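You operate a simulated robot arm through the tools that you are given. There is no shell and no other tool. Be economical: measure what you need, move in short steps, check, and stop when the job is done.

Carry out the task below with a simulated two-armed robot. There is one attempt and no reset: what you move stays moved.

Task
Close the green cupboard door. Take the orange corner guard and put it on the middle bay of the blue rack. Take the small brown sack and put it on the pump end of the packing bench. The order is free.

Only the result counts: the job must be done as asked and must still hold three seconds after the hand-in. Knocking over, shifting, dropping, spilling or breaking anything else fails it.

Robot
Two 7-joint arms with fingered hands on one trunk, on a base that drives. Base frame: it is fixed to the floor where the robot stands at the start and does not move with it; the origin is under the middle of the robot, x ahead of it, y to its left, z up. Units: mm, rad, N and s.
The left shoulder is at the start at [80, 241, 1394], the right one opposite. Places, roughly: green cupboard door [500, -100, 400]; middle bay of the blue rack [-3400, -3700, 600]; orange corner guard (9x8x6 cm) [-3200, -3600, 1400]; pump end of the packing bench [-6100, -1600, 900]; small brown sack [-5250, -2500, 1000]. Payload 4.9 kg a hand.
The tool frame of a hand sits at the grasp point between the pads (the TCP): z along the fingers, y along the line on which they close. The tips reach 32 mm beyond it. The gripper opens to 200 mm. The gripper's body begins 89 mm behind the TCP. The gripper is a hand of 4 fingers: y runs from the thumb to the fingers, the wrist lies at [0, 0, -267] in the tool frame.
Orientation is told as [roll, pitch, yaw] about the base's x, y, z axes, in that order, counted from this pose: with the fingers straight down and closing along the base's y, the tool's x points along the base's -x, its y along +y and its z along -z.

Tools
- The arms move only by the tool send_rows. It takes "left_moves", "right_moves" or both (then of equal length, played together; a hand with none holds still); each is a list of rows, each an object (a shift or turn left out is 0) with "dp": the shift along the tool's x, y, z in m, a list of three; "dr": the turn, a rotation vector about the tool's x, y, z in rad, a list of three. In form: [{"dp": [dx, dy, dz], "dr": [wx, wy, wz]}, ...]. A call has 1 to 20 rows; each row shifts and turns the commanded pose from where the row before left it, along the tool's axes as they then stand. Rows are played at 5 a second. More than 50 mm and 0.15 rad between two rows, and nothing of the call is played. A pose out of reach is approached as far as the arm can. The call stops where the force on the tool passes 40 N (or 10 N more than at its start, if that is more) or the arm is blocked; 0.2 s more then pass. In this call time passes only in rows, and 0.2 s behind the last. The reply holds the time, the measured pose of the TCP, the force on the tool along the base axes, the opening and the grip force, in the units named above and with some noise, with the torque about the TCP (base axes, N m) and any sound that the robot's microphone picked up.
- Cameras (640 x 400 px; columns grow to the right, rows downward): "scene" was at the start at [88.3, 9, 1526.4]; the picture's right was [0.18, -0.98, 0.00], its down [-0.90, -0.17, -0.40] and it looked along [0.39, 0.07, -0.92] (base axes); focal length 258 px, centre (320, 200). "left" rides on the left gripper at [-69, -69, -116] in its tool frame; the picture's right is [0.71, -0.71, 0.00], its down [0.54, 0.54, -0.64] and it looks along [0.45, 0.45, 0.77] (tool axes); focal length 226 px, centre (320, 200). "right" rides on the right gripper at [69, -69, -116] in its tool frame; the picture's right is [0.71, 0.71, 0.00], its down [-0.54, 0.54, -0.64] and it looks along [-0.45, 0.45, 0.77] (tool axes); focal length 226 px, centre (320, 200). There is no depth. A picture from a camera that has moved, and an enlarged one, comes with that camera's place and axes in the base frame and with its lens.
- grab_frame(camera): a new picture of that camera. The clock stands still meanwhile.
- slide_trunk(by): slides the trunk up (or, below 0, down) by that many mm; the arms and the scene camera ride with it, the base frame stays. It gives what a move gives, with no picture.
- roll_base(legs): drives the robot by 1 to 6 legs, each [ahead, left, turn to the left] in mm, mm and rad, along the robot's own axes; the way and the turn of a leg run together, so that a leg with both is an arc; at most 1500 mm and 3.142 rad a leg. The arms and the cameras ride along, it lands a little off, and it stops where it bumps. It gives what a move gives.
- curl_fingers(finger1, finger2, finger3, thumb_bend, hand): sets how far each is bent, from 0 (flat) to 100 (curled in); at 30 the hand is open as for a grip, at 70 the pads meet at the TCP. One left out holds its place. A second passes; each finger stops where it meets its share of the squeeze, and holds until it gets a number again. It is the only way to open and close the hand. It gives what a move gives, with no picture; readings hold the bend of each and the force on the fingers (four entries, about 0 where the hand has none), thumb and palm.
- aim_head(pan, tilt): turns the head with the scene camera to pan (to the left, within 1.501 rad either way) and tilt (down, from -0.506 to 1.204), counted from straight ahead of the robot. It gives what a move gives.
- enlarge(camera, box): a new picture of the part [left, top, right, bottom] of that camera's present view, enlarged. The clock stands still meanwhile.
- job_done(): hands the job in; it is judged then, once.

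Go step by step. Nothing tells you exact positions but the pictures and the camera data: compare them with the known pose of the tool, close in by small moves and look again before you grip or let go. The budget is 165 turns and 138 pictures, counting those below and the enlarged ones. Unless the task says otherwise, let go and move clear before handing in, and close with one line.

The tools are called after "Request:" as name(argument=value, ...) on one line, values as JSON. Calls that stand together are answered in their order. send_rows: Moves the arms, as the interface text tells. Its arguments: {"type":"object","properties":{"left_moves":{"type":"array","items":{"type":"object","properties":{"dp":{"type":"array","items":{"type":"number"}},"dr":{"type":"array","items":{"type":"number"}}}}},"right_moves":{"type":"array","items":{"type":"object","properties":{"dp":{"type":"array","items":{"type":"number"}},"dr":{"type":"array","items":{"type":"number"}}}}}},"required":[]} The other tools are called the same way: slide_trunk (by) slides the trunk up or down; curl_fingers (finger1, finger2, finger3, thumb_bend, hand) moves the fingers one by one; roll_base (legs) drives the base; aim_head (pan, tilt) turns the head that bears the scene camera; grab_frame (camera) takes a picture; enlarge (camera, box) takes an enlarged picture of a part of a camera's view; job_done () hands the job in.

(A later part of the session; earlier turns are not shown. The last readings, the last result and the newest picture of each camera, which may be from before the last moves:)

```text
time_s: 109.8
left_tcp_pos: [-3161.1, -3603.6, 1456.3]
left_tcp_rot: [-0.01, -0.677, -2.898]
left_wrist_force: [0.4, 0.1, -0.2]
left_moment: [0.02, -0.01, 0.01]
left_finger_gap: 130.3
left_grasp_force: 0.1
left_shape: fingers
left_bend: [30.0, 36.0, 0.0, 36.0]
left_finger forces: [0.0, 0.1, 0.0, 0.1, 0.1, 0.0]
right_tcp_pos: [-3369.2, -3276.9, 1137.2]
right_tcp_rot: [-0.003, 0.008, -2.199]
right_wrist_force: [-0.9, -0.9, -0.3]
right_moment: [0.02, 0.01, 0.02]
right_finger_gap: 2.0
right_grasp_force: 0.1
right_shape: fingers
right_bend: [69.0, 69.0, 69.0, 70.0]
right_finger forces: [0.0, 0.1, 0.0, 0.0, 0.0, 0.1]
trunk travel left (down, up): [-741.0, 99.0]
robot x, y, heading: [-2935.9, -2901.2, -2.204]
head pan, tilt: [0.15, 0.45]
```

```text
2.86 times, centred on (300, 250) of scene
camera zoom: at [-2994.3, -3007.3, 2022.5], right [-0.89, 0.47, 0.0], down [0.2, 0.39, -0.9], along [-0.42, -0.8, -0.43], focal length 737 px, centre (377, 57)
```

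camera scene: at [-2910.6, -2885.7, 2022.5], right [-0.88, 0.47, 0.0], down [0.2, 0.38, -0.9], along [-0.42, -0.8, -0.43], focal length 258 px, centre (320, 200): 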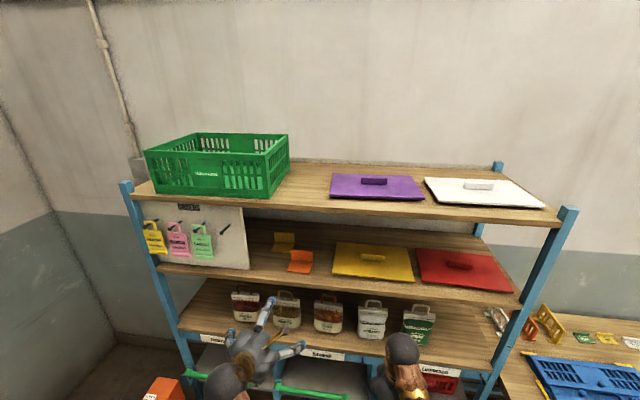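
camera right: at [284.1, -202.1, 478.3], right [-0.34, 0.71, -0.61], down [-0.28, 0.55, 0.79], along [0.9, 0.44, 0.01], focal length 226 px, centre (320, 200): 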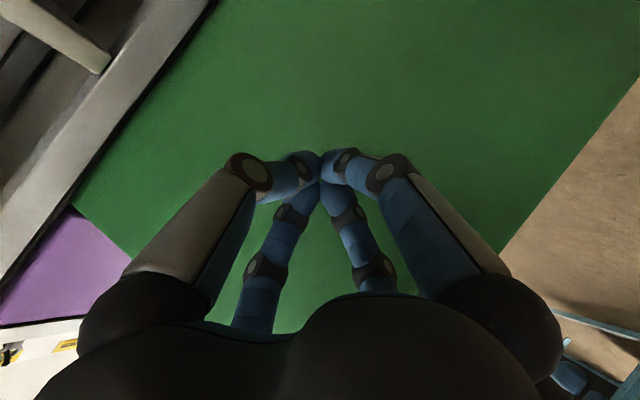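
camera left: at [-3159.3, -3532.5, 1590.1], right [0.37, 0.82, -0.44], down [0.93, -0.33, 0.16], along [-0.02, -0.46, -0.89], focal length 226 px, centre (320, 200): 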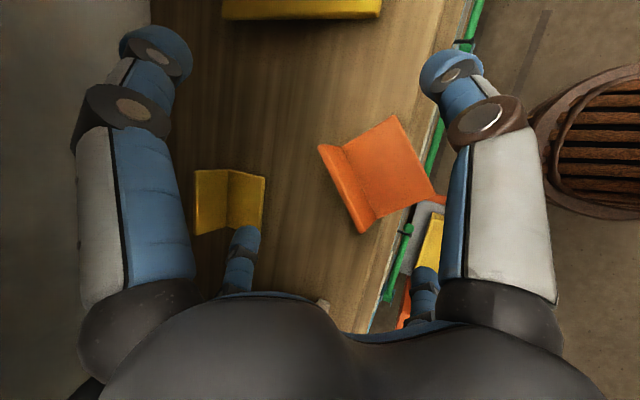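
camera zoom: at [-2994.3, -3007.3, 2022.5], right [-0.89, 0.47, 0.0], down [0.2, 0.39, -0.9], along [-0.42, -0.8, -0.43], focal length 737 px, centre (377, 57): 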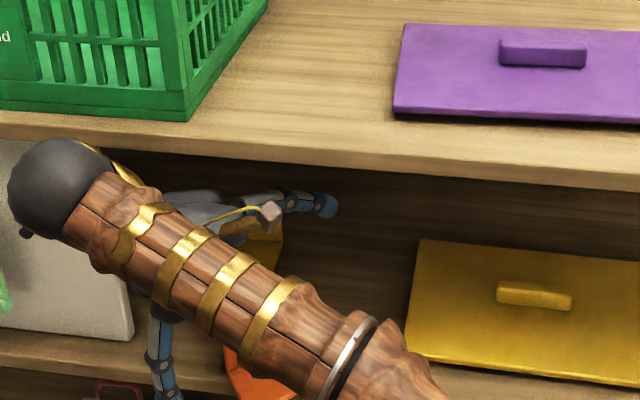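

The plate is 60 mm tall, its fold is centred at (−3165, −3607), and its normal is nearly along y. I'll make a small yaw correction and lower over the plate.

Request:
send_rows(left_moves=[{"dr": [0.0875, 0, 0.109]}, {"dp": [0.0142, 0.0055, 0.0177]}, {"dp": [0.0142, 0, 0.0177]}, {"dp": [0.0142, 0, 0.0177]}])

Request:
grab_frame(camera="left")

```text
time_s: 110.8
left_tcp_pos: [-3165.0, -3610.5, 1388.5]
left_tcp_rot: [-0.008, -0.679, -3.038]
left_wrist_force: [1.0, -0.4, 0.3]
left_moment: [-0.01, 0.01, 0.03]
left_finger_gap: 130.2
left_grasp_force: 0.0
left_shape: fingers
left_bend: [30.0, 36.0, 0.0, 36.0]
left_finger forces: [0.1, 0.0, 0.1, 0.0, 0.0, 0.1]
right_tcp_pos: [-3371.1, -3277.3, 1137.8]
right_tcp_rot: [-0.001, 0.007, -2.201]
right_wrist_force: [0.2, -0.4, 1.0]
right_moment: [-0.02, -0.03, 0.01]
right_finger_gap: 1.9
right_grasp_force: 0.0
right_shape: fingers
right_bend: [69.0, 69.0, 69.0, 70.0]
right_finger forces: [0.1, 0.1, 0.0, 0.0, 0.0, 0.0]
trunk travel left (down, up): [-741.0, 99.0]
robot x, y, heading: [-2935.2, -2901.0, -2.207]
head pan, tilt: [0.15, 0.45]
```

```text
88 pictures are left
camera left: at [-3152.5, -3539.2, 1521.7], right [0.48, 0.76, -0.44], down [0.87, -0.46, 0.16], along [-0.08, -0.46, -0.88], focal length 226 px, centre (320, 200)
```

left: 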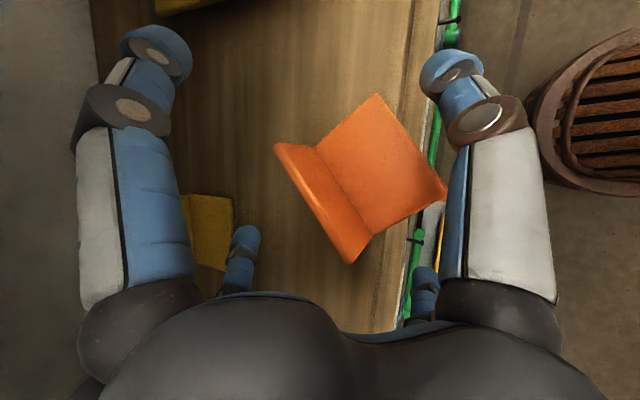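

The TCP projects right onto the middle of the upright plate, so I'll close the thumb and finger2.

Request:
curl_fingers(hand="left", finger2=60, thumb_bend=60)

Request:
grab_frame(camera="left")

```text
time_s: 111.8
left_tcp_pos: [-3163.8, -3608.8, 1387.9]
left_tcp_rot: [-0.01, -0.676, -3.038]
left_wrist_force: [0.0, -0.6, -0.6]
left_moment: [-0.02, 0.0, 0.01]
left_finger_gap: 100.3
left_grasp_force: 0.0
left_shape: fingers
left_bend: [30.0, 60.0, 0.0, 60.0]
left_finger forces: [0.1, 0.1, 0.0, 0.0, 0.0, 0.1]
right_tcp_pos: [-3369.7, -3276.8, 1138.3]
right_tcp_rot: [0.001, 0.008, -2.199]
right_wrist_force: [1.0, 0.2, -0.5]
right_moment: [0.02, 0.01, 0.0]
right_finger_gap: 2.3
right_grasp_force: 0.1
right_shape: fingers
right_bend: [69.0, 69.0, 69.0, 70.0]
right_finger forces: [0.1, 0.0, 0.1, 0.0, 0.0, 0.0]
trunk travel left (down, up): [-741.0, 99.0]
robot x, y, heading: [-2935.6, -2898.1, -2.203]
head pan, tilt: [0.15, 0.45]
```

```text
87 pictures are left
camera left: at [-3151.9, -3539.0, 1522.0], right [0.48, 0.76, -0.44], down [0.87, -0.46, 0.16], along [-0.08, -0.46, -0.88], focal length 226 px, centre (320, 200)
```

left: 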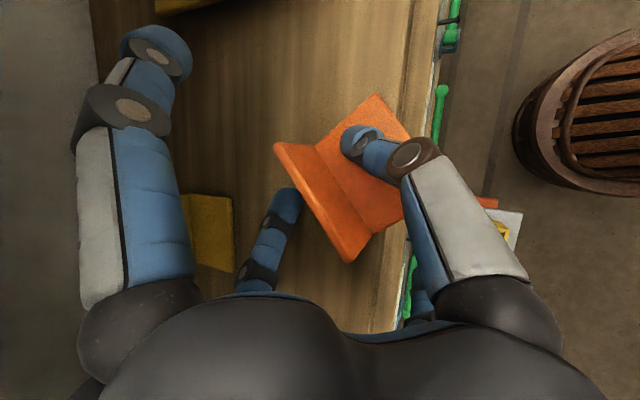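

Symmetric so far. Closing fully.

Request:
curl_fingers(hand="left", finger2=75, thumb_bend=75)

Request:
grab_frame(camera="left")

```text
time_s: 112.8
left_tcp_pos: [-3164.3, -3609.4, 1389.0]
left_tcp_rot: [-0.01, -0.676, -3.037]
left_wrist_force: [0.1, 0.5, 0.4]
left_moment: [0.01, 0.02, 0.0]
left_finger_gap: 95.1
left_grasp_force: 9.1
left_shape: fingers
left_bend: [30.0, 72.0, 0.0, 71.0]
left_finger forces: [0.0, 9.1, 0.0, 0.0, 9.2, 0.0]
right_tcp_pos: [-3371.7, -3277.8, 1137.3]
right_tcp_rot: [0.0, 0.01, -2.199]
right_wrist_force: [0.0, -0.3, -0.1]
right_moment: [-0.02, 0.0, -0.02]
right_finger_gap: 1.9
right_grasp_force: 0.1
right_shape: fingers
right_bend: [69.0, 69.0, 69.0, 70.0]
right_finger forces: [0.0, 0.0, 0.0, 0.1, 0.0, 0.1]
trunk travel left (down, up): [-741.0, 99.0]
robot x, y, heading: [-2938.5, -2903.4, -2.207]
head pan, tilt: [0.15, 0.45]
```

```text
86 pictures are left
camera left: at [-3152.1, -3539.1, 1521.9], right [0.48, 0.76, -0.44], down [0.87, -0.46, 0.16], along [-0.08, -0.46, -0.88], focal length 226 px, centre (320, 200)
```

left: 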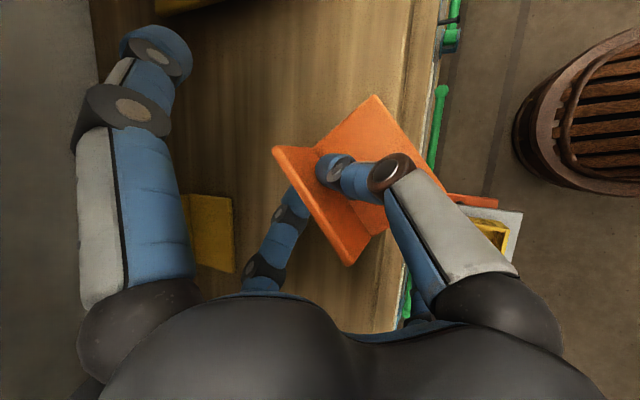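

The plate is gripped with about 9 N. I'll lift 30 mm and withdraw straight out from the rack.

Request:
send_rows(left_moves=[{"dp": [-0.0063, 0, -0.0078]}, {"dp": [-0.0094, 0, -0.0117]}, {"dp": [-0.0063, 0, -0.0078]}, {"dp": [0.0159, -0.022, -0.0128]}, {"dp": [0.0159, -0.022, -0.0128]}, {"dp": [0.0159, -0.022, -0.0128]}, {"dp": [0.0159, -0.022, -0.0128]}, {"dp": [0.0159, -0.022, -0.0128]}, {"dp": [0.0159, -0.022, -0.0128]}])

Request:
grab_frame(camera="left")

Request:
grab_frame(camera="scene")

```text
time_s: 114.8
left_tcp_pos: [-3053.8, -3465.5, 1424.9]
left_tcp_rot: [-0.009, -0.678, -3.037]
left_wrist_force: [-0.2, 0.3, -0.8]
left_moment: [-0.02, 0.0, 0.01]
left_finger_gap: 95.0
left_grasp_force: 9.9
left_shape: fingers
left_bend: [30.0, 72.0, 0.0, 71.0]
left_finger forces: [0.0, 9.0, 0.0, 0.1, 9.1, 0.0]
right_tcp_pos: [-3370.1, -3275.3, 1138.1]
right_tcp_rot: [0.0, 0.006, -2.2]
right_wrist_force: [0.3, 0.2, 0.5]
right_moment: [-0.01, -0.01, 0.0]
right_finger_gap: 2.1
right_grasp_force: 0.1
right_shape: fingers
right_bend: [69.0, 69.0, 69.0, 70.0]
right_finger forces: [0.0, 0.1, 0.0, 0.0, 0.1, 0.1]
trunk travel left (down, up): [-741.0, 99.0]
robot x, y, heading: [-2940.5, -2898.2, -2.204]
head pan, tilt: [0.15, 0.45]
```

```text
85 pictures are left
camera left: at [-3042.4, -3396.1, 1558.1], right [0.48, 0.76, -0.44], down [0.87, -0.46, 0.16], along [-0.08, -0.46, -0.88], focal length 226 px, centre (320, 200)
```

left: 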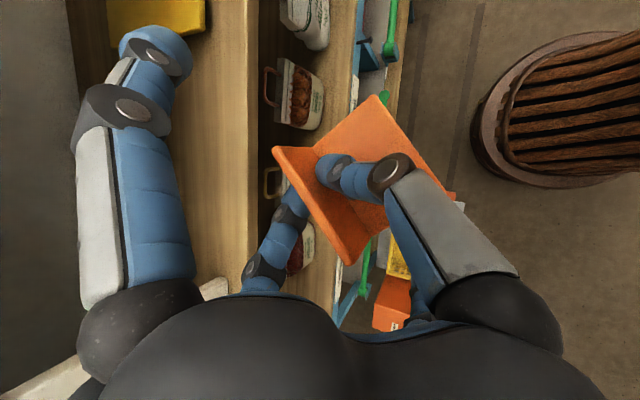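

```text
84 pictures are left
camera scene: at [-2996.4, -3006.9, 2022.4], right [-0.88, 0.47, 0.0], down [0.2, 0.39, -0.9], along [-0.42, -0.8, -0.43], focal length 258 px, centre (320, 200)
```

scene: 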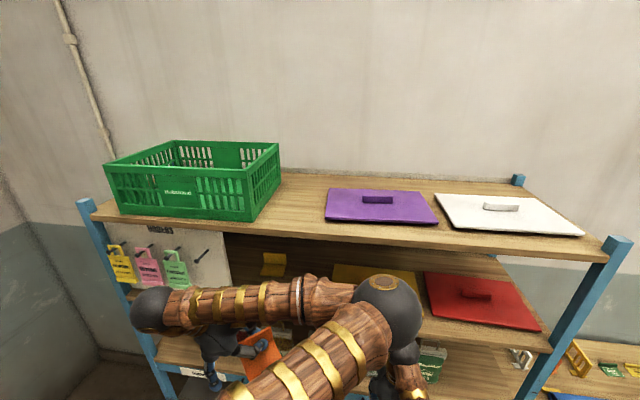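

The guard is securely held. I'll back off, turn the hand to point into the rack, and lower the trunk to bay height.

Request:
roll_base(legs=[[-300, 0, 0]])

Request:
send_rows(left_moves=[{"dr": [-0.0875, 0, -0.109]}, {"dr": [-0.0875, 0, -0.109]}, {"dr": [-0.0875, 0, -0.109]}, {"dr": [-0.0875, 0, -0.109]}, {"dr": [-0.0875, 0, -0.109]}, {"dr": [-0.0875, 0, -0.109]}])

Request:
slide_trunk(by=-560)

Request:
aim_head(pan=0.15, tilt=0.55)

Request:
grab_frame(camera="scene")

Request:
grab_frame(camera="left")

```text
time_s: 116.9
left_tcp_pos: [-2880.0, -3226.1, 1422.9]
left_tcp_rot: [-0.009, -0.677, -3.039]
left_wrist_force: [-0.1, -0.7, -1.1]
left_moment: [0.01, -0.01, -0.06]
left_finger_gap: 95.1
left_grasp_force: 9.0
left_shape: fingers
left_bend: [30.0, 72.0, 0.0, 71.0]
left_finger forces: [0.0, 9.2, 0.1, 0.0, 9.2, 0.0]
right_tcp_pos: [-3195.0, -3036.7, 1136.6]
right_tcp_rot: [-0.001, 0.01, -2.201]
right_wrist_force: [0.9, -0.1, -0.1]
right_moment: [0.01, -0.03, 0.02]
right_finger_gap: 2.2
right_grasp_force: 0.0
right_shape: fingers
right_bend: [69.0, 69.0, 69.0, 70.0]
right_finger forces: [0.0, 0.1, 0.0, 0.1, 0.0, 0.0]
trunk travel left (down, up): [-741.0, 99.0]
robot x, y, heading: [-2758.6, -2655.8, -2.206]
head pan, tilt: [0.15, 0.45]
```

```text
time_s: 118.3
left_tcp_pos: [-2892.2, -3252.2, 1414.7]
left_tcp_rot: [-0.008, -0.673, -2.198]
left_wrist_force: [0.1, -0.5, 0.4]
left_moment: [-0.02, 0.01, -0.01]
left_finger_gap: 94.7
left_grasp_force: 9.4
left_shape: fingers
left_bend: [30.0, 72.0, 0.0, 71.0]
left_finger forces: [0.0, 9.1, 0.0, 0.0, 9.1, 0.0]
left hand out of reach, approached as far as the arm can: row 3, 4, 5, 6
right_tcp_pos: [-3194.1, -3033.7, 1136.7]
right_tcp_rot: [0.002, 0.007, -2.199]
right_wrist_force: [0.4, 0.4, -0.9]
right_moment: [-0.02, 0.01, 0.01]
right_finger_gap: 2.3
right_grasp_force: 0.0
right_shape: fingers
right_bend: [69.0, 69.0, 69.0, 70.0]
right_finger forces: [0.0, 0.1, 0.1, 0.1, 0.1, 0.0]
trunk travel left (down, up): [-741.0, 99.0]
robot x, y, heading: [-2758.2, -2657.8, -2.209]
head pan, tilt: [0.15, 0.45]
```

```text
refused: -560 is not a number from -400 to 400
```

```text
time_s: 118.9
left_tcp_pos: [-2892.7, -3254.5, 1414.6]
left_tcp_rot: [-0.007, -0.672, -2.203]
left_wrist_force: [-0.1, 0.3, -0.4]
left_moment: [-0.01, 0.02, -0.01]
left_finger_gap: 95.1
left_grasp_force: 8.9
left_shape: fingers
left_bend: [30.0, 72.0, 0.0, 71.0]
left_finger forces: [0.0, 9.2, 0.0, 0.0, 9.0, 0.1]
right_tcp_pos: [-3193.8, -3033.8, 1137.6]
right_tcp_rot: [0.0, 0.008, -2.202]
right_wrist_force: [0.3, 0.5, -0.3]
right_moment: [-0.02, 0.0, -0.02]
right_finger_gap: 1.9
right_grasp_force: 0.0
right_shape: fingers
right_bend: [69.0, 69.0, 69.0, 70.0]
right_finger forces: [0.0, 0.0, 0.0, 0.0, 0.1, 0.0]
trunk travel left (down, up): [-741.0, 99.0]
robot x, y, heading: [-2754.7, -2659.7, -2.21]
head pan, tilt: [0.15, 0.55]
```

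```text
83 pictures are left
camera scene: at [-2818.9, -2763.2, 2013.4], right [-0.88, 0.47, 0.0], down [0.24, 0.46, -0.85], along [-0.4, -0.75, -0.52], focal length 258 px, centre (320, 200)
```

scene: 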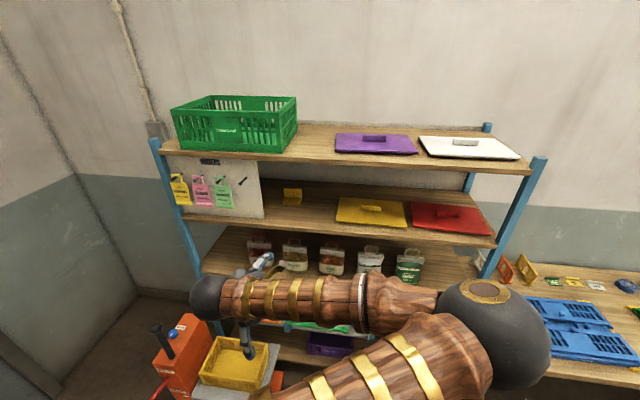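

```text
82 pictures are left
camera left: at [-2937.4, -3197.5, 1548.7], right [-0.24, 0.87, -0.44], down [0.93, 0.34, 0.16], along [0.29, -0.36, -0.89], focal length 226 px, centre (320, 200)
```

left: 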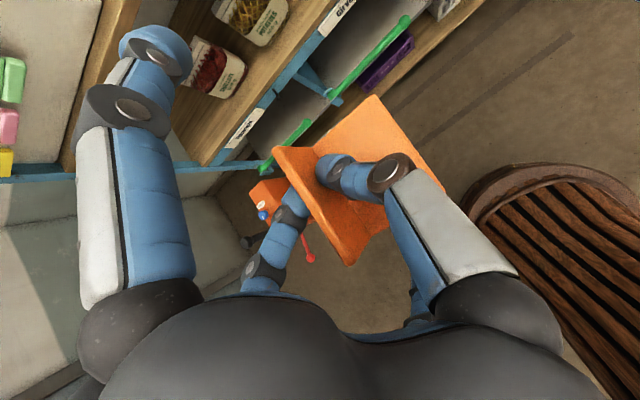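

Request:
slide_trunk(by=-350)

Request:
slide_trunk(by=-270)

Request:
grab_frame(camera="scene")

Request:
grab_frame(camera="left")

```text
time_s: 122.4
left_tcp_pos: [-2891.5, -3253.5, 1065.3]
left_tcp_rot: [-0.008, -0.671, -2.201]
left_wrist_force: [-0.3, -0.4, -0.8]
left_moment: [0.0, 0.01, 0.0]
left_finger_gap: 95.1
left_grasp_force: 8.4
left_shape: fingers
left_bend: [30.0, 72.0, 0.0, 71.0]
left_finger forces: [0.1, 9.1, 0.0, 0.0, 9.1, 0.0]
right_tcp_pos: [-3193.2, -3034.1, 788.0]
right_tcp_rot: [-0.001, 0.008, -2.202]
right_wrist_force: [-0.8, 0.0, 0.4]
right_moment: [-0.02, -0.03, -0.01]
right_finger_gap: 2.0
right_grasp_force: 0.1
right_shape: fingers
right_bend: [69.0, 69.0, 69.0, 70.0]
right_finger forces: [0.0, 0.0, 0.0, 0.0, 0.1, 0.0]
trunk travel left (down, up): [-391.0, 449.0]
robot x, y, heading: [-2759.7, -2656.2, -2.206]
head pan, tilt: [0.15, 0.55]
```

```text
time_s: 125.1
left_tcp_pos: [-2893.0, -3254.6, 795.5]
left_tcp_rot: [-0.009, -0.672, -2.201]
left_wrist_force: [0.3, 0.4, -0.5]
left_moment: [-0.02, -0.02, 0.0]
left_finger_gap: 95.3
left_grasp_force: 9.1
left_shape: fingers
left_bend: [30.0, 72.0, 0.0, 71.0]
left_finger forces: [0.0, 9.1, 0.1, 0.1, 9.0, 0.0]
right_tcp_pos: [-3193.6, -3034.4, 518.0]
right_tcp_rot: [0.0, 0.007, -2.2]
right_wrist_force: [0.1, 0.4, 0.2]
right_moment: [-0.04, 0.01, 0.01]
right_finger_gap: 2.1
right_grasp_force: 0.0
right_shape: fingers
right_bend: [69.0, 69.0, 69.0, 70.0]
right_finger forces: [0.1, 0.1, 0.1, 0.0, 0.1, 0.0]
trunk travel left (down, up): [-121.0, 719.0]
robot x, y, heading: [-2756.8, -2660.3, -2.21]
head pan, tilt: [0.15, 0.55]
```

```text
81 pictures are left
camera scene: at [-2818.2, -2764.0, 1393.4], right [-0.88, 0.47, 0.0], down [0.24, 0.46, -0.85], along [-0.4, -0.75, -0.52], focal length 258 px, centre (320, 200)
```

scene: 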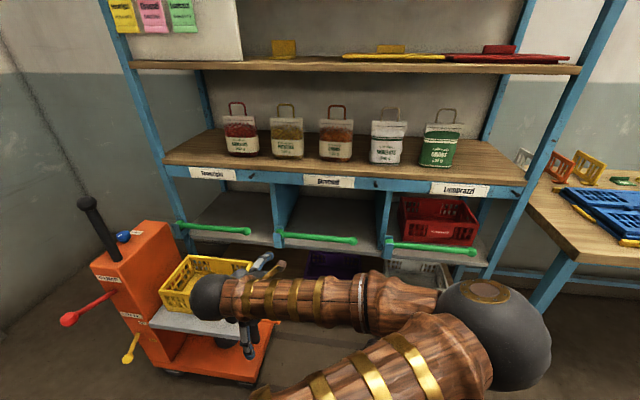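

```text
80 pictures are left
camera left: at [-2936.9, -3198.1, 928.6], right [-0.24, 0.87, -0.44], down [0.93, 0.34, 0.16], along [0.29, -0.36, -0.89], focal length 226 px, centre (320, 200)
```

left: 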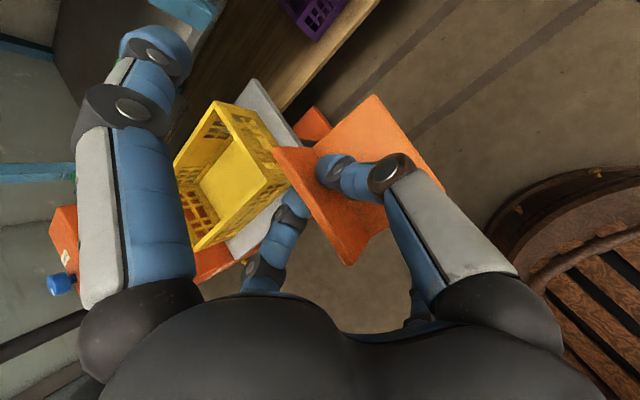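

The guard is still held. I need exact bay dimensions (rail height, floor, ceiling), so I'll enlarge the bay.

Request:
enlarge(camera="scene", box=[255, 150, 415, 270])

```text
3.33 times, centred on (335, 210) of scene
camera zoom: at [-2818.2, -2764.0, 1393.4], right [-0.88, 0.47, 0.0], down [0.24, 0.46, -0.85], along [-0.4, -0.75, -0.52], focal length 860 px, centre (270, 167)
```

zoom: 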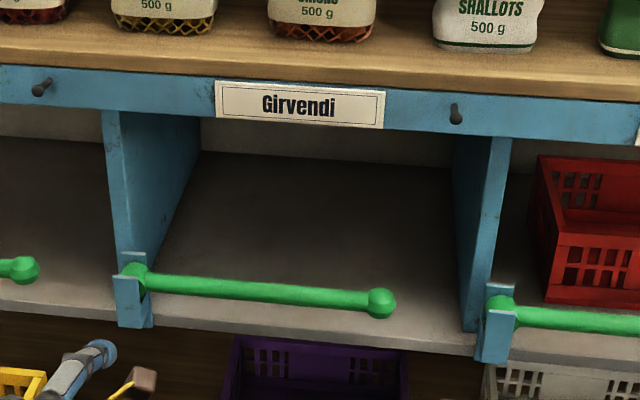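

The bay opening runs from z ≈ 705 (above the rail) to 925, with the floor at about 635, s from −270 to 190, and the front at n ≈ −4745. I'll tuck the right arm, then shift right and forward.

Request:
send_rows(right_moves=[{"dp": [0.03, 0, -0.03]}, {"dp": [0.03, 0, -0.03]}, {"dp": [0.03, 0, -0.03]}, {"dp": [0.03, 0, -0.03]}])

Request:
roll_base(legs=[[0, -136, 0], [280, 0, 0]])

Request:
grab_frame(camera="left")

Request:
grab_frame(camera="scene")

```text
time_s: 126.1
left_tcp_pos: [-2892.8, -3253.8, 794.2]
left_tcp_rot: [-0.008, -0.673, -2.2]
left_wrist_force: [-0.4, -0.2, -0.5]
left_moment: [0.01, -0.04, 0.02]
left_finger_gap: 94.9
left_grasp_force: 8.7
left_shape: fingers
left_bend: [30.0, 72.0, 0.0, 71.0]
left_finger forces: [0.0, 9.2, 0.0, 0.0, 9.1, 0.0]
right_tcp_pos: [-3185.3, -3043.9, 550.3]
right_tcp_rot: [0.023, -0.031, -2.2]
right_wrist_force: [-0.8, -0.3, 0.3]
right_moment: [-0.01, -0.02, 0.02]
right_finger_gap: 1.9
right_grasp_force: 0.1
right_shape: fingers
right_bend: [69.0, 69.0, 69.0, 70.0]
right_finger forces: [0.1, 0.1, 0.0, 0.0, 0.1, 0.0]
right hand out of reach, approached as far as the arm can: row 1, 2, 3, 4
trunk travel left (down, up): [-121.0, 719.0]
robot x, y, heading: [-2756.2, -2654.6, -2.206]
head pan, tilt: [0.15, 0.55]
```

```text
time_s: 129.0
left_tcp_pos: [-3165.3, -3394.8, 794.4]
left_tcp_rot: [-0.01, -0.67, -2.198]
left_wrist_force: [0.0, -0.7, -1.3]
left_moment: [-0.01, -0.02, -0.04]
left_finger_gap: 95.0
left_grasp_force: 9.3
left_shape: fingers
left_bend: [30.0, 72.0, 0.0, 71.0]
left_finger forces: [0.1, 9.2, 0.0, 0.0, 9.1, 0.0]
right_tcp_pos: [-3457.9, -3185.8, 549.9]
right_tcp_rot: [0.021, -0.027, -2.199]
right_wrist_force: [0.1, -0.7, -0.6]
right_moment: [0.02, 0.04, -0.02]
right_finger_gap: 2.2
right_grasp_force: 0.1
right_shape: fingers
right_bend: [69.0, 69.0, 69.0, 70.0]
right_finger forces: [0.0, 0.0, 0.1, 0.0, 0.1, 0.1]
trunk travel left (down, up): [-121.0, 719.0]
robot x, y, heading: [-3032.9, -2798.8, -2.199]
head pan, tilt: [0.15, 0.55]
```

```text
78 pictures are left
camera left: at [-3209.8, -3340.7, 928.0], right [-0.24, 0.87, -0.43], down [0.92, 0.34, 0.16], along [0.29, -0.36, -0.89], focal length 226 px, centre (320, 200)
```

left: 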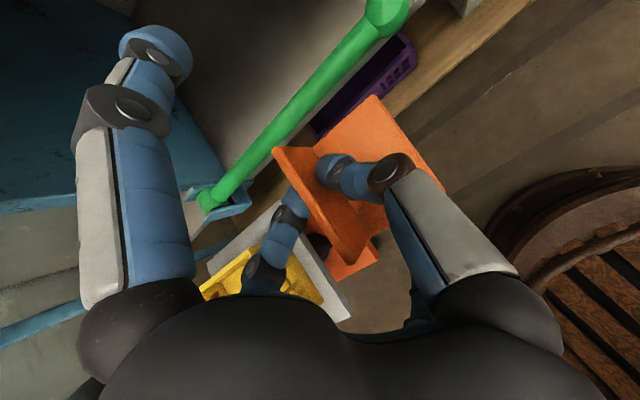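

```text
77 pictures are left
camera scene: at [-3092.6, -2906.6, 1393.2], right [-0.89, 0.46, 0.0], down [0.24, 0.46, -0.85], along [-0.4, -0.75, -0.52], focal length 258 px, centre (320, 200)
```

scene: 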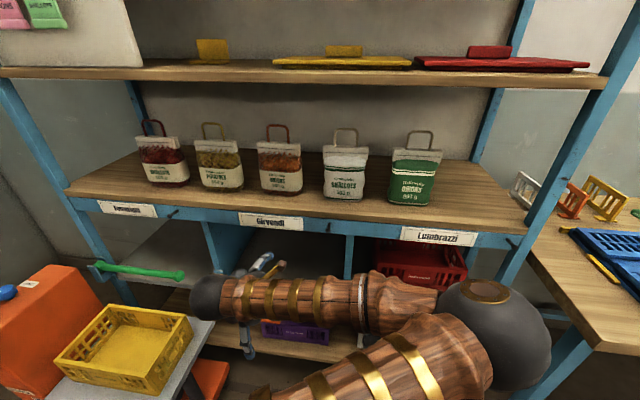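

The hand is lined up with the bay (s ≈ −38), and both cameras agree on the rail position. I'll lower to z ≈ 768 and move in over the rail.

Request:
send_rows(left_moves=[{"dp": [0.0161, 0, 0.0204]}, {"dp": [-0.0196, 0, 0.0155]}, {"dp": [-0.0196, 0, 0.0155]}, {"dp": [-0.0196, 0, 0.0155]}, {"dp": [-0.0196, 0, 0.0155]}])

Request:
grab_frame(camera="left")

Request:
enlarge(camera="scene", box=[180, 180, 400, 360])

```text
time_s: 130.2
left_tcp_pos: [-3224.3, -3475.3, 768.6]
left_tcp_rot: [-0.008, -0.669, -2.198]
left_wrist_force: [-0.3, 0.3, -0.9]
left_moment: [0.01, 0.01, -0.01]
left_finger_gap: 95.2
left_grasp_force: 9.2
left_shape: fingers
left_bend: [30.0, 72.0, 0.0, 71.0]
left_finger forces: [0.1, 9.1, 0.0, 0.0, 9.2, 0.0]
right_tcp_pos: [-3457.9, -3186.2, 550.7]
right_tcp_rot: [0.024, -0.03, -2.199]
right_wrist_force: [0.5, 0.6, -0.6]
right_moment: [-0.03, 0.02, -0.02]
right_finger_gap: 1.8
right_grasp_force: 0.0
right_shape: fingers
right_bend: [69.0, 69.0, 69.0, 70.0]
right_finger forces: [0.1, 0.0, 0.0, 0.0, 0.1, 0.0]
trunk travel left (down, up): [-121.0, 719.0]
robot x, y, heading: [-3029.1, -2799.6, -2.207]
head pan, tilt: [0.15, 0.55]
```

```text
76 pictures are left
camera left: at [-3268.7, -3421.4, 902.6], right [-0.25, 0.87, -0.43], down [0.92, 0.34, 0.16], along [0.29, -0.36, -0.89], focal length 226 px, centre (320, 200)
```

left: 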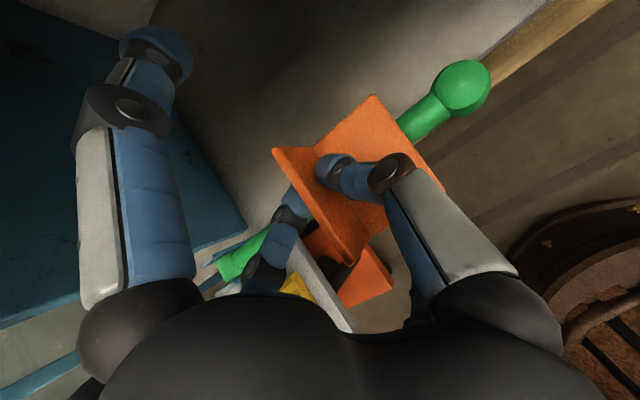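

```text
2.22 times, centred on (290, 270) of scene
camera zoom: at [-3092.3, -2906.3, 1393.3], right [-0.89, 0.46, 0.0], down [0.24, 0.46, -0.85], along [-0.4, -0.75, -0.52], focal length 573 px, centre (387, 44)
```

zoom: 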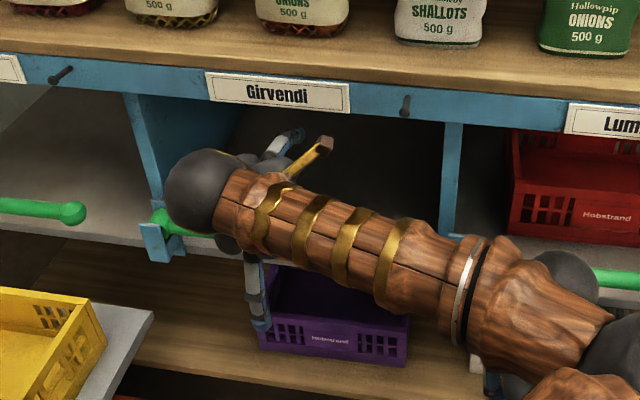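

No contact so far, with the guard above the rail. Another 85 mm in.

Request:
send_rows(left_moves=[{"dp": [-0.0165, 0, 0.0131]}, {"dp": [-0.0165, 0, 0.0131]}, {"dp": [-0.0165, 0, 0.0131]}, {"dp": [-0.0165, 0, 0.0131]}])

Request:
grab_frame(camera="left")

Request:
enlarge(camera="scene", box=[180, 180, 400, 360])

```text
time_s: 131.2
left_tcp_pos: [-3278.2, -3546.4, 772.0]
left_tcp_rot: [-0.01, -0.678, -2.196]
left_wrist_force: [-10.3, -22.1, -7.8]
left_moment: [2.95, -1.86, 1.73]
left_finger_gap: 95.2
left_grasp_force: 9.9
left_shape: fingers
left_bend: [30.0, 72.0, 0.0, 71.0]
left_finger forces: [0.1, 9.2, 0.0, 0.0, 9.2, 0.1]
right_tcp_pos: [-3458.1, -3187.1, 551.5]
right_tcp_rot: [0.024, -0.03, -2.2]
right_wrist_force: [0.1, 0.8, 0.0]
right_moment: [0.0, -0.02, -0.01]
right_finger_gap: 2.2
right_grasp_force: 0.1
right_shape: fingers
right_bend: [69.0, 69.0, 69.0, 70.0]
right_finger forces: [0.0, 0.0, 0.0, 0.0, 0.1, 0.1]
trunk travel left (down, up): [-121.0, 719.0]
robot x, y, heading: [-3032.4, -2795.7, -2.209]
head pan, tilt: [0.15, 0.55]
```

```text
74 pictures are left
camera left: at [-3321.2, -3490.2, 906.8], right [-0.25, 0.86, -0.44], down [0.92, 0.35, 0.16], along [0.29, -0.37, -0.89], focal length 226 px, centre (320, 200)
```

left: 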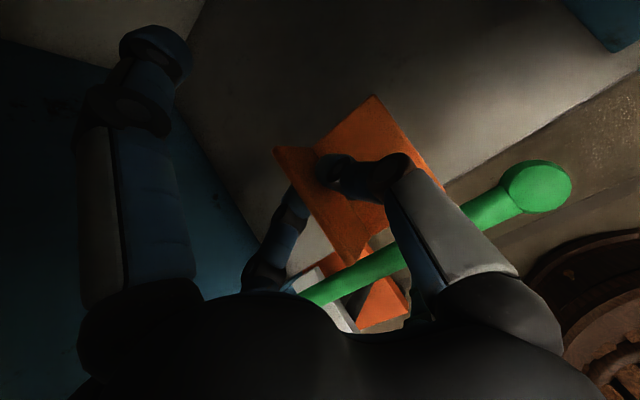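

```text
2.22 times, centred on (290, 270) of scene
camera zoom: at [-3093.4, -2905.7, 1394.1], right [-0.88, 0.47, 0.0], down [0.24, 0.46, -0.85], along [-0.4, -0.75, -0.52], focal length 573 px, centre (387, 44)
```

zoom: 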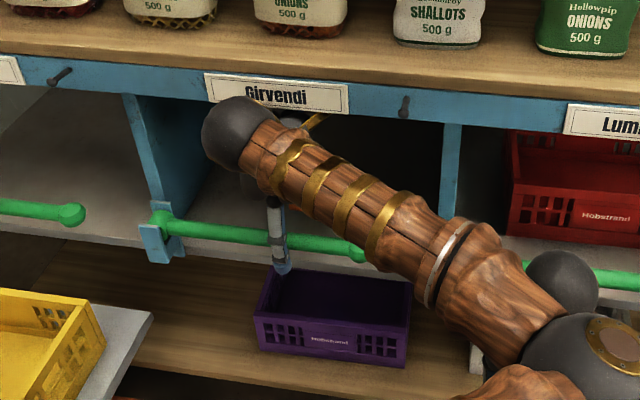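

A light push registers; by its moment it's the hand camera touching the beam. I'll lower the hand to free it.

Request:
send_rows(left_moves=[{"dp": [0.0062, 0, 0.0078]}, {"dp": [0.0093, 0, 0.0118]}])

Request:
grab_frame(camera="left")

```text
time_s: 131.8
left_tcp_pos: [-3273.7, -3545.0, 743.2]
left_tcp_rot: [-0.01, -0.673, -2.199]
left_wrist_force: [0.7, -0.1, -0.1]
left_moment: [0.0, -0.02, -0.02]
left_finger_gap: 95.3
left_grasp_force: 9.3
left_shape: fingers
left_bend: [30.0, 72.0, 0.0, 71.0]
left_finger forces: [0.0, 9.2, 0.0, 0.1, 9.3, 0.0]
right_tcp_pos: [-3456.2, -3185.3, 549.6]
right_tcp_rot: [0.023, -0.03, -2.199]
right_wrist_force: [-0.6, -0.1, 0.5]
right_moment: [-0.02, -0.03, 0.0]
right_finger_gap: 2.1
right_grasp_force: 0.1
right_shape: fingers
right_bend: [69.0, 69.0, 69.0, 70.0]
right_finger forces: [0.1, 0.0, 0.0, 0.1, 0.1, 0.1]
trunk travel left (down, up): [-121.0, 719.0]
robot x, y, heading: [-3035.5, -2799.8, -2.206]
head pan, tilt: [0.15, 0.55]
```

```text
72 pictures are left
camera left: at [-3319.3, -3488.8, 878.0], right [-0.24, 0.87, -0.44], down [0.93, 0.34, 0.16], along [0.29, -0.36, -0.89], focal length 226 px, centre (320, 200)
```

left: 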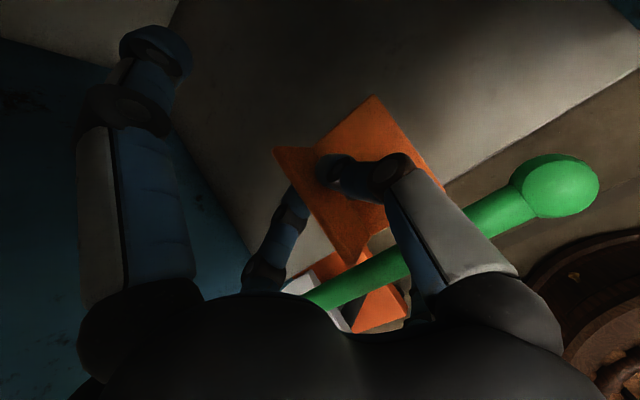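

Free again. I'll go 15 mm deeper, then lower gently until the guard touches the bay floor.

Request:
send_rows(left_moves=[{"dp": [-0.0118, 0, 0.0093]}, {"dp": [0.0093, 0, 0.0118]}, {"dp": [0.0093, 0, 0.0118]}, {"dp": [0.005, 0, 0.0063]}, {"dp": [0.005, 0, 0.0063]}])

Request:
grab_frame(camera="left")

```text
time_s: 133.0
left_tcp_pos: [-3282.1, -3557.1, 698.2]
left_tcp_rot: [-0.009, -0.67, -2.198]
left_wrist_force: [0.4, 0.3, 0.0]
left_moment: [0.03, 0.03, 0.0]
left_finger_gap: 95.2
left_grasp_force: 9.3
left_shape: fingers
left_bend: [30.0, 72.0, 0.0, 71.0]
left_finger forces: [0.1, 9.2, 0.3, 0.0, 9.1, 0.1]
right_tcp_pos: [-3458.2, -3187.6, 551.0]
right_tcp_rot: [0.023, -0.029, -2.2]
right_wrist_force: [0.1, 0.0, -0.3]
right_moment: [0.01, -0.01, 0.04]
right_finger_gap: 1.9
right_grasp_force: 0.1
right_shape: fingers
right_bend: [69.0, 69.0, 69.0, 70.0]
right_finger forces: [0.0, 0.1, 0.0, 0.1, 0.0, 0.0]
trunk travel left (down, up): [-121.0, 719.0]
robot x, y, heading: [-3032.8, -2802.9, -2.206]
head pan, tilt: [0.15, 0.55]
```

```text
71 pictures are left
camera left: at [-3328.3, -3500.7, 831.3], right [-0.24, 0.87, -0.43], down [0.92, 0.34, 0.16], along [0.29, -0.36, -0.89], focal length 226 px, centre (320, 200)
```

left: 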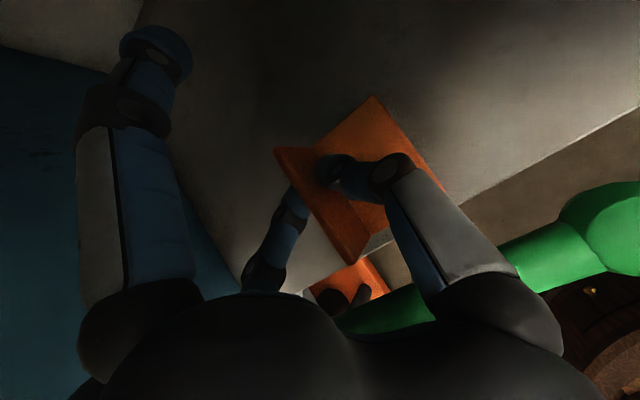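

Request:
send_rows(left_moves=[{"dp": [0.0025, 0, 0.0031]}, {"dp": [0.0025, 0, 0.0031]}])

Request:
enlarge(camera="scene", box=[220, 220, 360, 320])

```text
time_s: 133.6
left_tcp_pos: [-3283.5, -3556.2, 690.6]
left_tcp_rot: [-0.009, -0.672, -2.198]
left_wrist_force: [1.6, 2.4, 2.5]
left_moment: [0.21, -0.18, -0.01]
left_finger_gap: 95.1
left_grasp_force: 11.4
left_shape: fingers
left_bend: [30.0, 72.0, 0.0, 71.0]
left_finger forces: [0.0, 9.2, 3.3, 0.0, 9.2, 0.0]
right_tcp_pos: [-3458.5, -3185.5, 551.1]
right_tcp_rot: [0.022, -0.03, -2.2]
right_wrist_force: [-0.4, -0.3, -0.8]
right_moment: [0.0, -0.01, -0.04]
right_finger_gap: 2.0
right_grasp_force: 0.0
right_shape: fingers
right_bend: [69.0, 69.0, 69.0, 70.0]
right_finger forces: [0.0, 0.1, 0.0, 0.0, 0.0, 0.0]
trunk travel left (down, up): [-121.0, 719.0]
robot x, y, heading: [-3033.3, -2802.1, -2.204]
head pan, tilt: [0.15, 0.55]
```

```text
4.00 times, centred on (290, 270) of scene
camera zoom: at [-3091.7, -2905.4, 1393.5], right [-0.89, 0.46, 0.0], down [0.24, 0.46, -0.85], along [-0.4, -0.76, -0.52], focal length 1032 px, centre (440, -80)
```

zoom: 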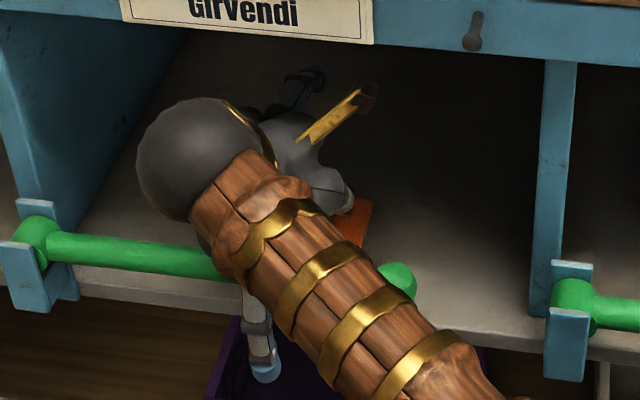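

Finger3 touches the rail, so I'll back out 8 mm and lower a little more.

Request:
send_rows(left_moves=[{"dp": [0.0063, 0, -0.005]}, {"dp": [0.0025, 0, 0.0031]}, {"dp": [0.0025, 0, 0.0031]}])

Request:
grab_frame(camera="left")

```text
time_s: 134.4
left_tcp_pos: [-3278.4, -3549.3, 681.6]
left_tcp_rot: [-0.008, -0.671, -2.198]
left_wrist_force: [-0.1, 0.7, -0.1]
left_moment: [0.03, -0.01, 0.0]
left_finger_gap: 95.1
left_grasp_force: 8.9
left_shape: fingers
left_bend: [30.0, 72.0, 0.0, 71.0]
left_finger forces: [0.0, 9.2, 0.0, 0.1, 9.2, 0.0]
right_tcp_pos: [-3458.4, -3186.7, 550.1]
right_tcp_rot: [0.023, -0.028, -2.199]
right_wrist_force: [0.2, -0.4, 0.0]
right_moment: [-0.02, 0.0, 0.01]
right_finger_gap: 2.1
right_grasp_force: 0.0
right_shape: fingers
right_bend: [69.0, 69.0, 69.0, 70.0]
right_finger forces: [0.1, 0.0, 0.0, 0.0, 0.1, 0.1]
trunk travel left (down, up): [-121.0, 719.0]
robot x, y, heading: [-3032.9, -2798.0, -2.208]
head pan, tilt: [0.15, 0.55]
```

```text
69 pictures are left
camera left: at [-3323.3, -3493.5, 815.3], right [-0.25, 0.87, -0.44], down [0.92, 0.34, 0.16], along [0.29, -0.36, -0.89], focal length 226 px, centre (320, 200)
```

left: 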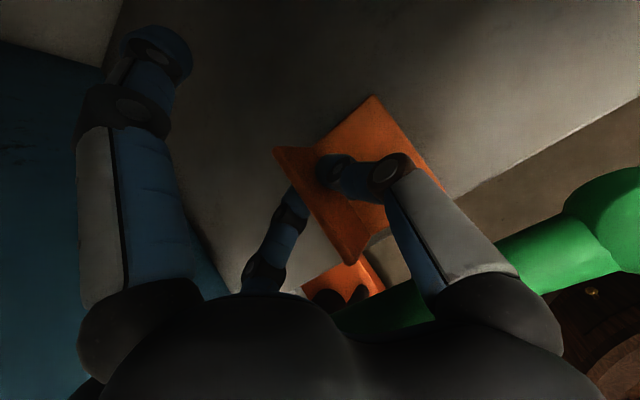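

Request:
send_rows(left_moves=[{"dp": [0.0037, 0, 0.0047]}, {"dp": [0.0037, 0, 0.0047]}, {"dp": [0.0025, 0, 0.0031]}])

Request:
grab_frame(camera="left")

```text
time_s: 135.2
left_tcp_pos: [-3279.6, -3548.6, 666.3]
left_tcp_rot: [-0.01, -0.672, -2.197]
left_wrist_force: [-0.1, -0.4, 2.9]
left_moment: [-0.01, 0.01, 0.02]
left_finger_gap: 94.9
left_grasp_force: 9.7
left_shape: fingers
left_bend: [30.0, 67.0, 0.0, 72.0]
left_finger forces: [0.0, 9.9, 0.0, 0.0, 9.8, 0.0]
right_tcp_pos: [-3457.4, -3186.4, 550.5]
right_tcp_rot: [0.023, -0.03, -2.199]
right_wrist_force: [-0.1, -0.6, -0.9]
right_moment: [0.0, -0.04, -0.01]
right_finger_gap: 2.1
right_grasp_force: 0.0
right_shape: fingers
right_bend: [69.0, 69.0, 69.0, 70.0]
right_finger forces: [0.0, 0.1, 0.0, 0.1, 0.0, 0.1]
trunk travel left (down, up): [-121.0, 719.0]
robot x, y, heading: [-3029.1, -2802.8, -2.201]
head pan, tilt: [0.15, 0.55]
```

```text
68 pictures are left
camera left: at [-3323.3, -3493.9, 800.3], right [-0.25, 0.87, -0.44], down [0.92, 0.34, 0.16], along [0.29, -0.36, -0.89], focal length 226 px, centre (320, 200)
```

left: 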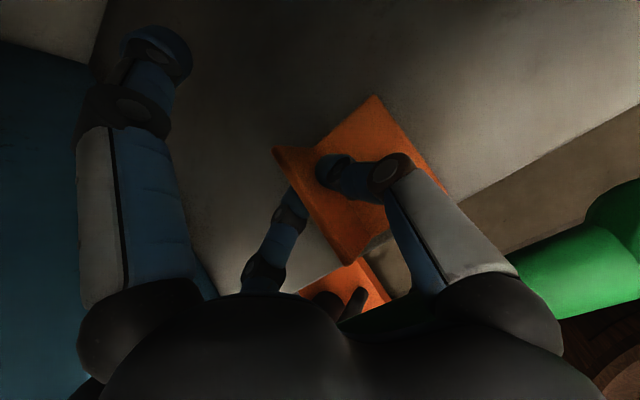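

The guard has touched the floor (2.9 N upward). I'll release it.

Request:
curl_fingers(hand="left", finger2=58, thumb_bend=62)

Request:
grab_frame(camera="left")

```text
time_s: 136.2
left_tcp_pos: [-3279.6, -3548.5, 665.2]
left_tcp_rot: [-0.009, -0.673, -2.197]
left_wrist_force: [0.5, -0.2, 0.8]
left_moment: [-0.01, 0.02, 0.01]
left_finger_gap: 98.8
left_grasp_force: 0.0
left_shape: fingers
left_bend: [30.0, 57.0, 0.0, 62.0]
left_finger forces: [0.0, 0.0, 0.0, 0.0, 0.0, 0.0]
right_tcp_pos: [-3457.9, -3186.3, 550.0]
right_tcp_rot: [0.023, -0.031, -2.2]
right_wrist_force: [-0.6, -0.6, 0.6]
right_moment: [0.0, -0.01, -0.02]
right_finger_gap: 2.0
right_grasp_force: 0.1
right_shape: fingers
right_bend: [69.0, 69.0, 69.0, 70.0]
right_finger forces: [0.1, 0.0, 0.1, 0.1, 0.0, 0.0]
trunk travel left (down, up): [-121.0, 719.0]
robot x, y, heading: [-3030.9, -2800.3, -2.201]
head pan, tilt: [0.15, 0.55]
```

```text
67 pictures are left
camera left: at [-3323.4, -3494.1, 799.5], right [-0.25, 0.87, -0.44], down [0.92, 0.34, 0.16], along [0.29, -0.36, -0.89], focal length 226 px, centre (320, 200)
```

left: 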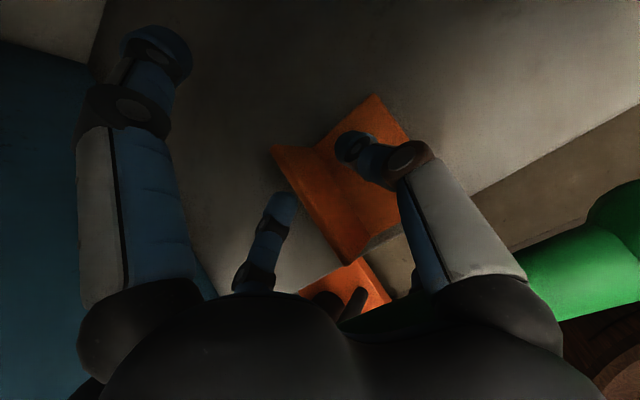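

It's released and standing. I'll open thumb and finger2 flat, lift above the rail level and withdraw.

Request:
curl_fingers(hand="left", finger2=5, thumb_bend=5)

Request:
send_rows(left_moves=[{"dp": [-0.0124, 0, -0.0157]}, {"dp": [-0.0124, 0, -0.0157]}, {"dp": [-0.0124, 0, -0.0157]}, {"dp": [-0.0093, 0, -0.0118]}])

Request:
grab_frame(camera="left")

```text
time_s: 137.2
left_tcp_pos: [-3278.4, -3549.1, 664.9]
left_tcp_rot: [-0.008, -0.672, -2.197]
left_wrist_force: [-0.5, -0.4, 0.7]
left_moment: [0.0, 0.02, 0.03]
left_finger_gap: 164.4
left_grasp_force: 0.1
left_shape: fingers
left_bend: [30.0, 6.0, 0.0, 5.0]
left_finger forces: [0.0, 0.0, 0.0, 0.0, 0.0, 0.1]
right_tcp_pos: [-3457.0, -3185.2, 549.7]
right_tcp_rot: [0.023, -0.029, -2.199]
right_wrist_force: [0.4, 0.0, 0.3]
right_moment: [0.02, 0.01, -0.01]
right_finger_gap: 1.8
right_grasp_force: 0.0
right_shape: fingers
right_bend: [69.0, 69.0, 69.0, 70.0]
right_finger forces: [0.1, 0.0, 0.0, 0.0, 0.1, 0.0]
trunk travel left (down, up): [-121.0, 719.0]
robot x, y, heading: [-3036.7, -2798.2, -2.206]
head pan, tilt: [0.15, 0.55]
```

```text
time_s: 138.2
left_tcp_pos: [-3278.7, -3549.5, 740.4]
left_tcp_rot: [-0.008, -0.672, -2.199]
left_wrist_force: [0.4, 0.3, 0.3]
left_moment: [0.01, 0.03, 0.03]
left_finger_gap: 164.4
left_grasp_force: 0.0
left_shape: fingers
left_bend: [30.0, 6.0, 0.0, 5.0]
left_finger forces: [0.0, 0.0, 0.1, 0.0, 0.0, 0.0]
right_tcp_pos: [-3457.7, -3186.0, 550.4]
right_tcp_rot: [0.022, -0.029, -2.199]
right_wrist_force: [-0.3, 0.4, 0.6]
right_moment: [0.01, 0.0, 0.01]
right_finger_gap: 2.0
right_grasp_force: 0.0
right_shape: fingers
right_bend: [69.0, 69.0, 69.0, 70.0]
right_finger forces: [0.0, 0.1, 0.0, 0.1, 0.0, 0.0]
trunk travel left (down, up): [-121.0, 719.0]
robot x, y, heading: [-3028.9, -2799.3, -2.202]
head pan, tilt: [0.15, 0.55]
```

```text
66 pictures are left
camera left: at [-3323.0, -3494.2, 874.9], right [-0.25, 0.87, -0.44], down [0.92, 0.34, 0.16], along [0.29, -0.36, -0.89], focal length 226 px, centre (320, 200)
```

left: 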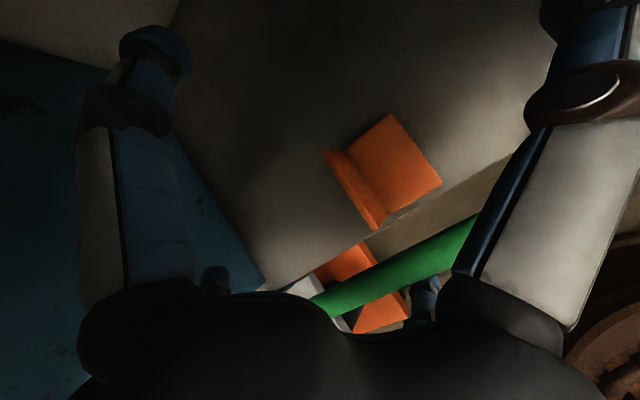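

The guard stands in the bay, but its rear edge is right at the shelf edge. I'll withdraw the hand and then push the guard deeper with closed fingertips, through the gap beneath the rail.

Request:
send_rows(left_moves=[{"dp": [0.0196, 0, -0.0155]}, {"dp": [0.0196, 0, -0.0155]}, {"dp": [0.0196, 0, -0.0155]}, {"dp": [0.0196, 0, -0.0155]}, {"dp": [0.0196, 0, -0.0155]}, {"dp": [0.0196, 0, -0.0155]}, {"dp": [0.0196, 0, -0.0155]}])

Request:
roll_base(legs=[[-150, 0, 0]])

Request:
aim_head(pan=0.05, tilt=0.55)

Request:
grab_frame(camera="scene")

```text
time_s: 139.8
left_tcp_pos: [-3175.5, -3407.2, 740.4]
left_tcp_rot: [-0.008, -0.672, -2.198]
left_wrist_force: [-0.1, 0.1, 0.2]
left_moment: [0.02, 0.02, 0.0]
left_finger_gap: 164.6
left_grasp_force: 0.1
left_shape: fingers
left_bend: [30.0, 6.0, 0.0, 5.0]
left_finger forces: [0.0, 0.1, 0.0, 0.1, 0.0, 0.0]
right_tcp_pos: [-3457.6, -3185.4, 550.7]
right_tcp_rot: [0.022, -0.03, -2.197]
right_wrist_force: [0.5, 0.1, -0.6]
right_moment: [-0.05, -0.01, -0.02]
right_finger_gap: 1.7
right_grasp_force: 0.0
right_shape: fingers
right_bend: [69.0, 69.0, 69.0, 70.0]
right_finger forces: [0.0, 0.1, 0.0, 0.1, 0.0, 0.0]
trunk travel left (down, up): [-121.0, 719.0]
robot x, y, heading: [-3030.3, -2801.2, -2.202]
head pan, tilt: [0.15, 0.55]
```

```text
time_s: 141.1
left_tcp_pos: [-3085.0, -3288.0, 739.6]
left_tcp_rot: [-0.008, -0.672, -2.196]
left_wrist_force: [0.6, 0.2, -0.5]
left_moment: [-0.01, 0.01, -0.01]
left_finger_gap: 164.5
left_grasp_force: 0.0
left_shape: fingers
left_bend: [30.0, 6.0, 0.0, 5.0]
left_finger forces: [0.1, 0.1, 0.0, 0.1, 0.0, 0.0]
right_tcp_pos: [-3368.9, -3065.3, 549.7]
right_tcp_rot: [0.022, -0.031, -2.199]
right_wrist_force: [0.2, -0.2, 0.6]
right_moment: [-0.05, 0.0, -0.02]
right_finger_gap: 2.2
right_grasp_force: 0.0
right_shape: fingers
right_bend: [69.0, 69.0, 69.0, 70.0]
right_finger forces: [0.0, 0.0, 0.1, 0.1, 0.1, 0.1]
trunk travel left (down, up): [-121.0, 719.0]
robot x, y, heading: [-2943.3, -2679.3, -2.204]
head pan, tilt: [0.15, 0.55]
```

```text
time_s: 141.8
left_tcp_pos: [-3086.5, -3288.2, 739.1]
left_tcp_rot: [-0.01, -0.671, -2.197]
left_wrist_force: [-0.1, 0.3, 0.0]
left_moment: [0.01, 0.01, -0.02]
left_finger_gap: 164.3
left_grasp_force: 0.0
left_shape: fingers
left_bend: [30.0, 6.0, 0.0, 5.0]
left_finger forces: [0.1, 0.1, 0.0, 0.1, 0.0, 0.0]
right_tcp_pos: [-3368.9, -3066.6, 550.0]
right_tcp_rot: [0.021, -0.029, -2.198]
right_wrist_force: [-0.1, -0.5, 0.2]
right_moment: [0.02, 0.0, 0.0]
right_finger_gap: 2.1
right_grasp_force: 0.0
right_shape: fingers
right_bend: [69.0, 69.0, 69.0, 70.0]
right_finger forces: [0.0, 0.0, 0.0, 0.1, 0.0, 0.1]
trunk travel left (down, up): [-121.0, 719.0]
robot x, y, heading: [-2941.2, -2680.0, -2.204]
head pan, tilt: [0.051, 0.55]
```

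```text
65 pictures are left
camera scene: at [-3011.1, -2780.9, 1393.3], right [-0.84, 0.55, 0.0], down [0.29, 0.44, -0.85], along [-0.47, -0.71, -0.52], focal length 258 px, centre (320, 200)
```

scene: 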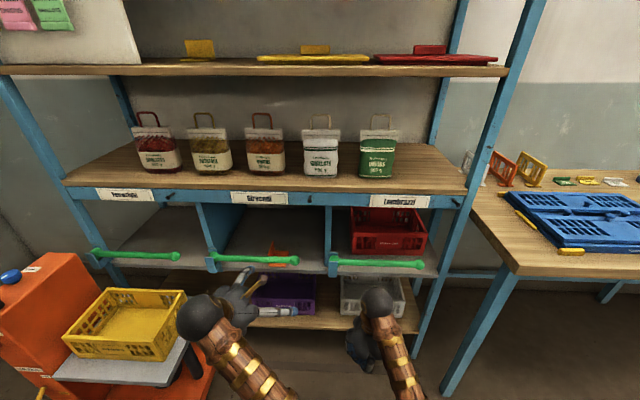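

Request:
enlarge(camera="scene", box=[195, 190, 345, 290])

```text
4.00 times, centred on (270, 240) of scene
camera zoom: at [-3011.1, -2780.9, 1393.3], right [-0.84, 0.55, 0.0], down [0.29, 0.44, -0.85], along [-0.47, -0.71, -0.52], focal length 1032 px, centre (520, 40)
```

zoom: 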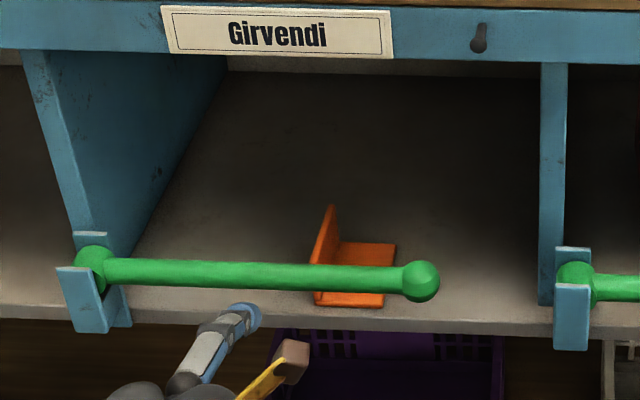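

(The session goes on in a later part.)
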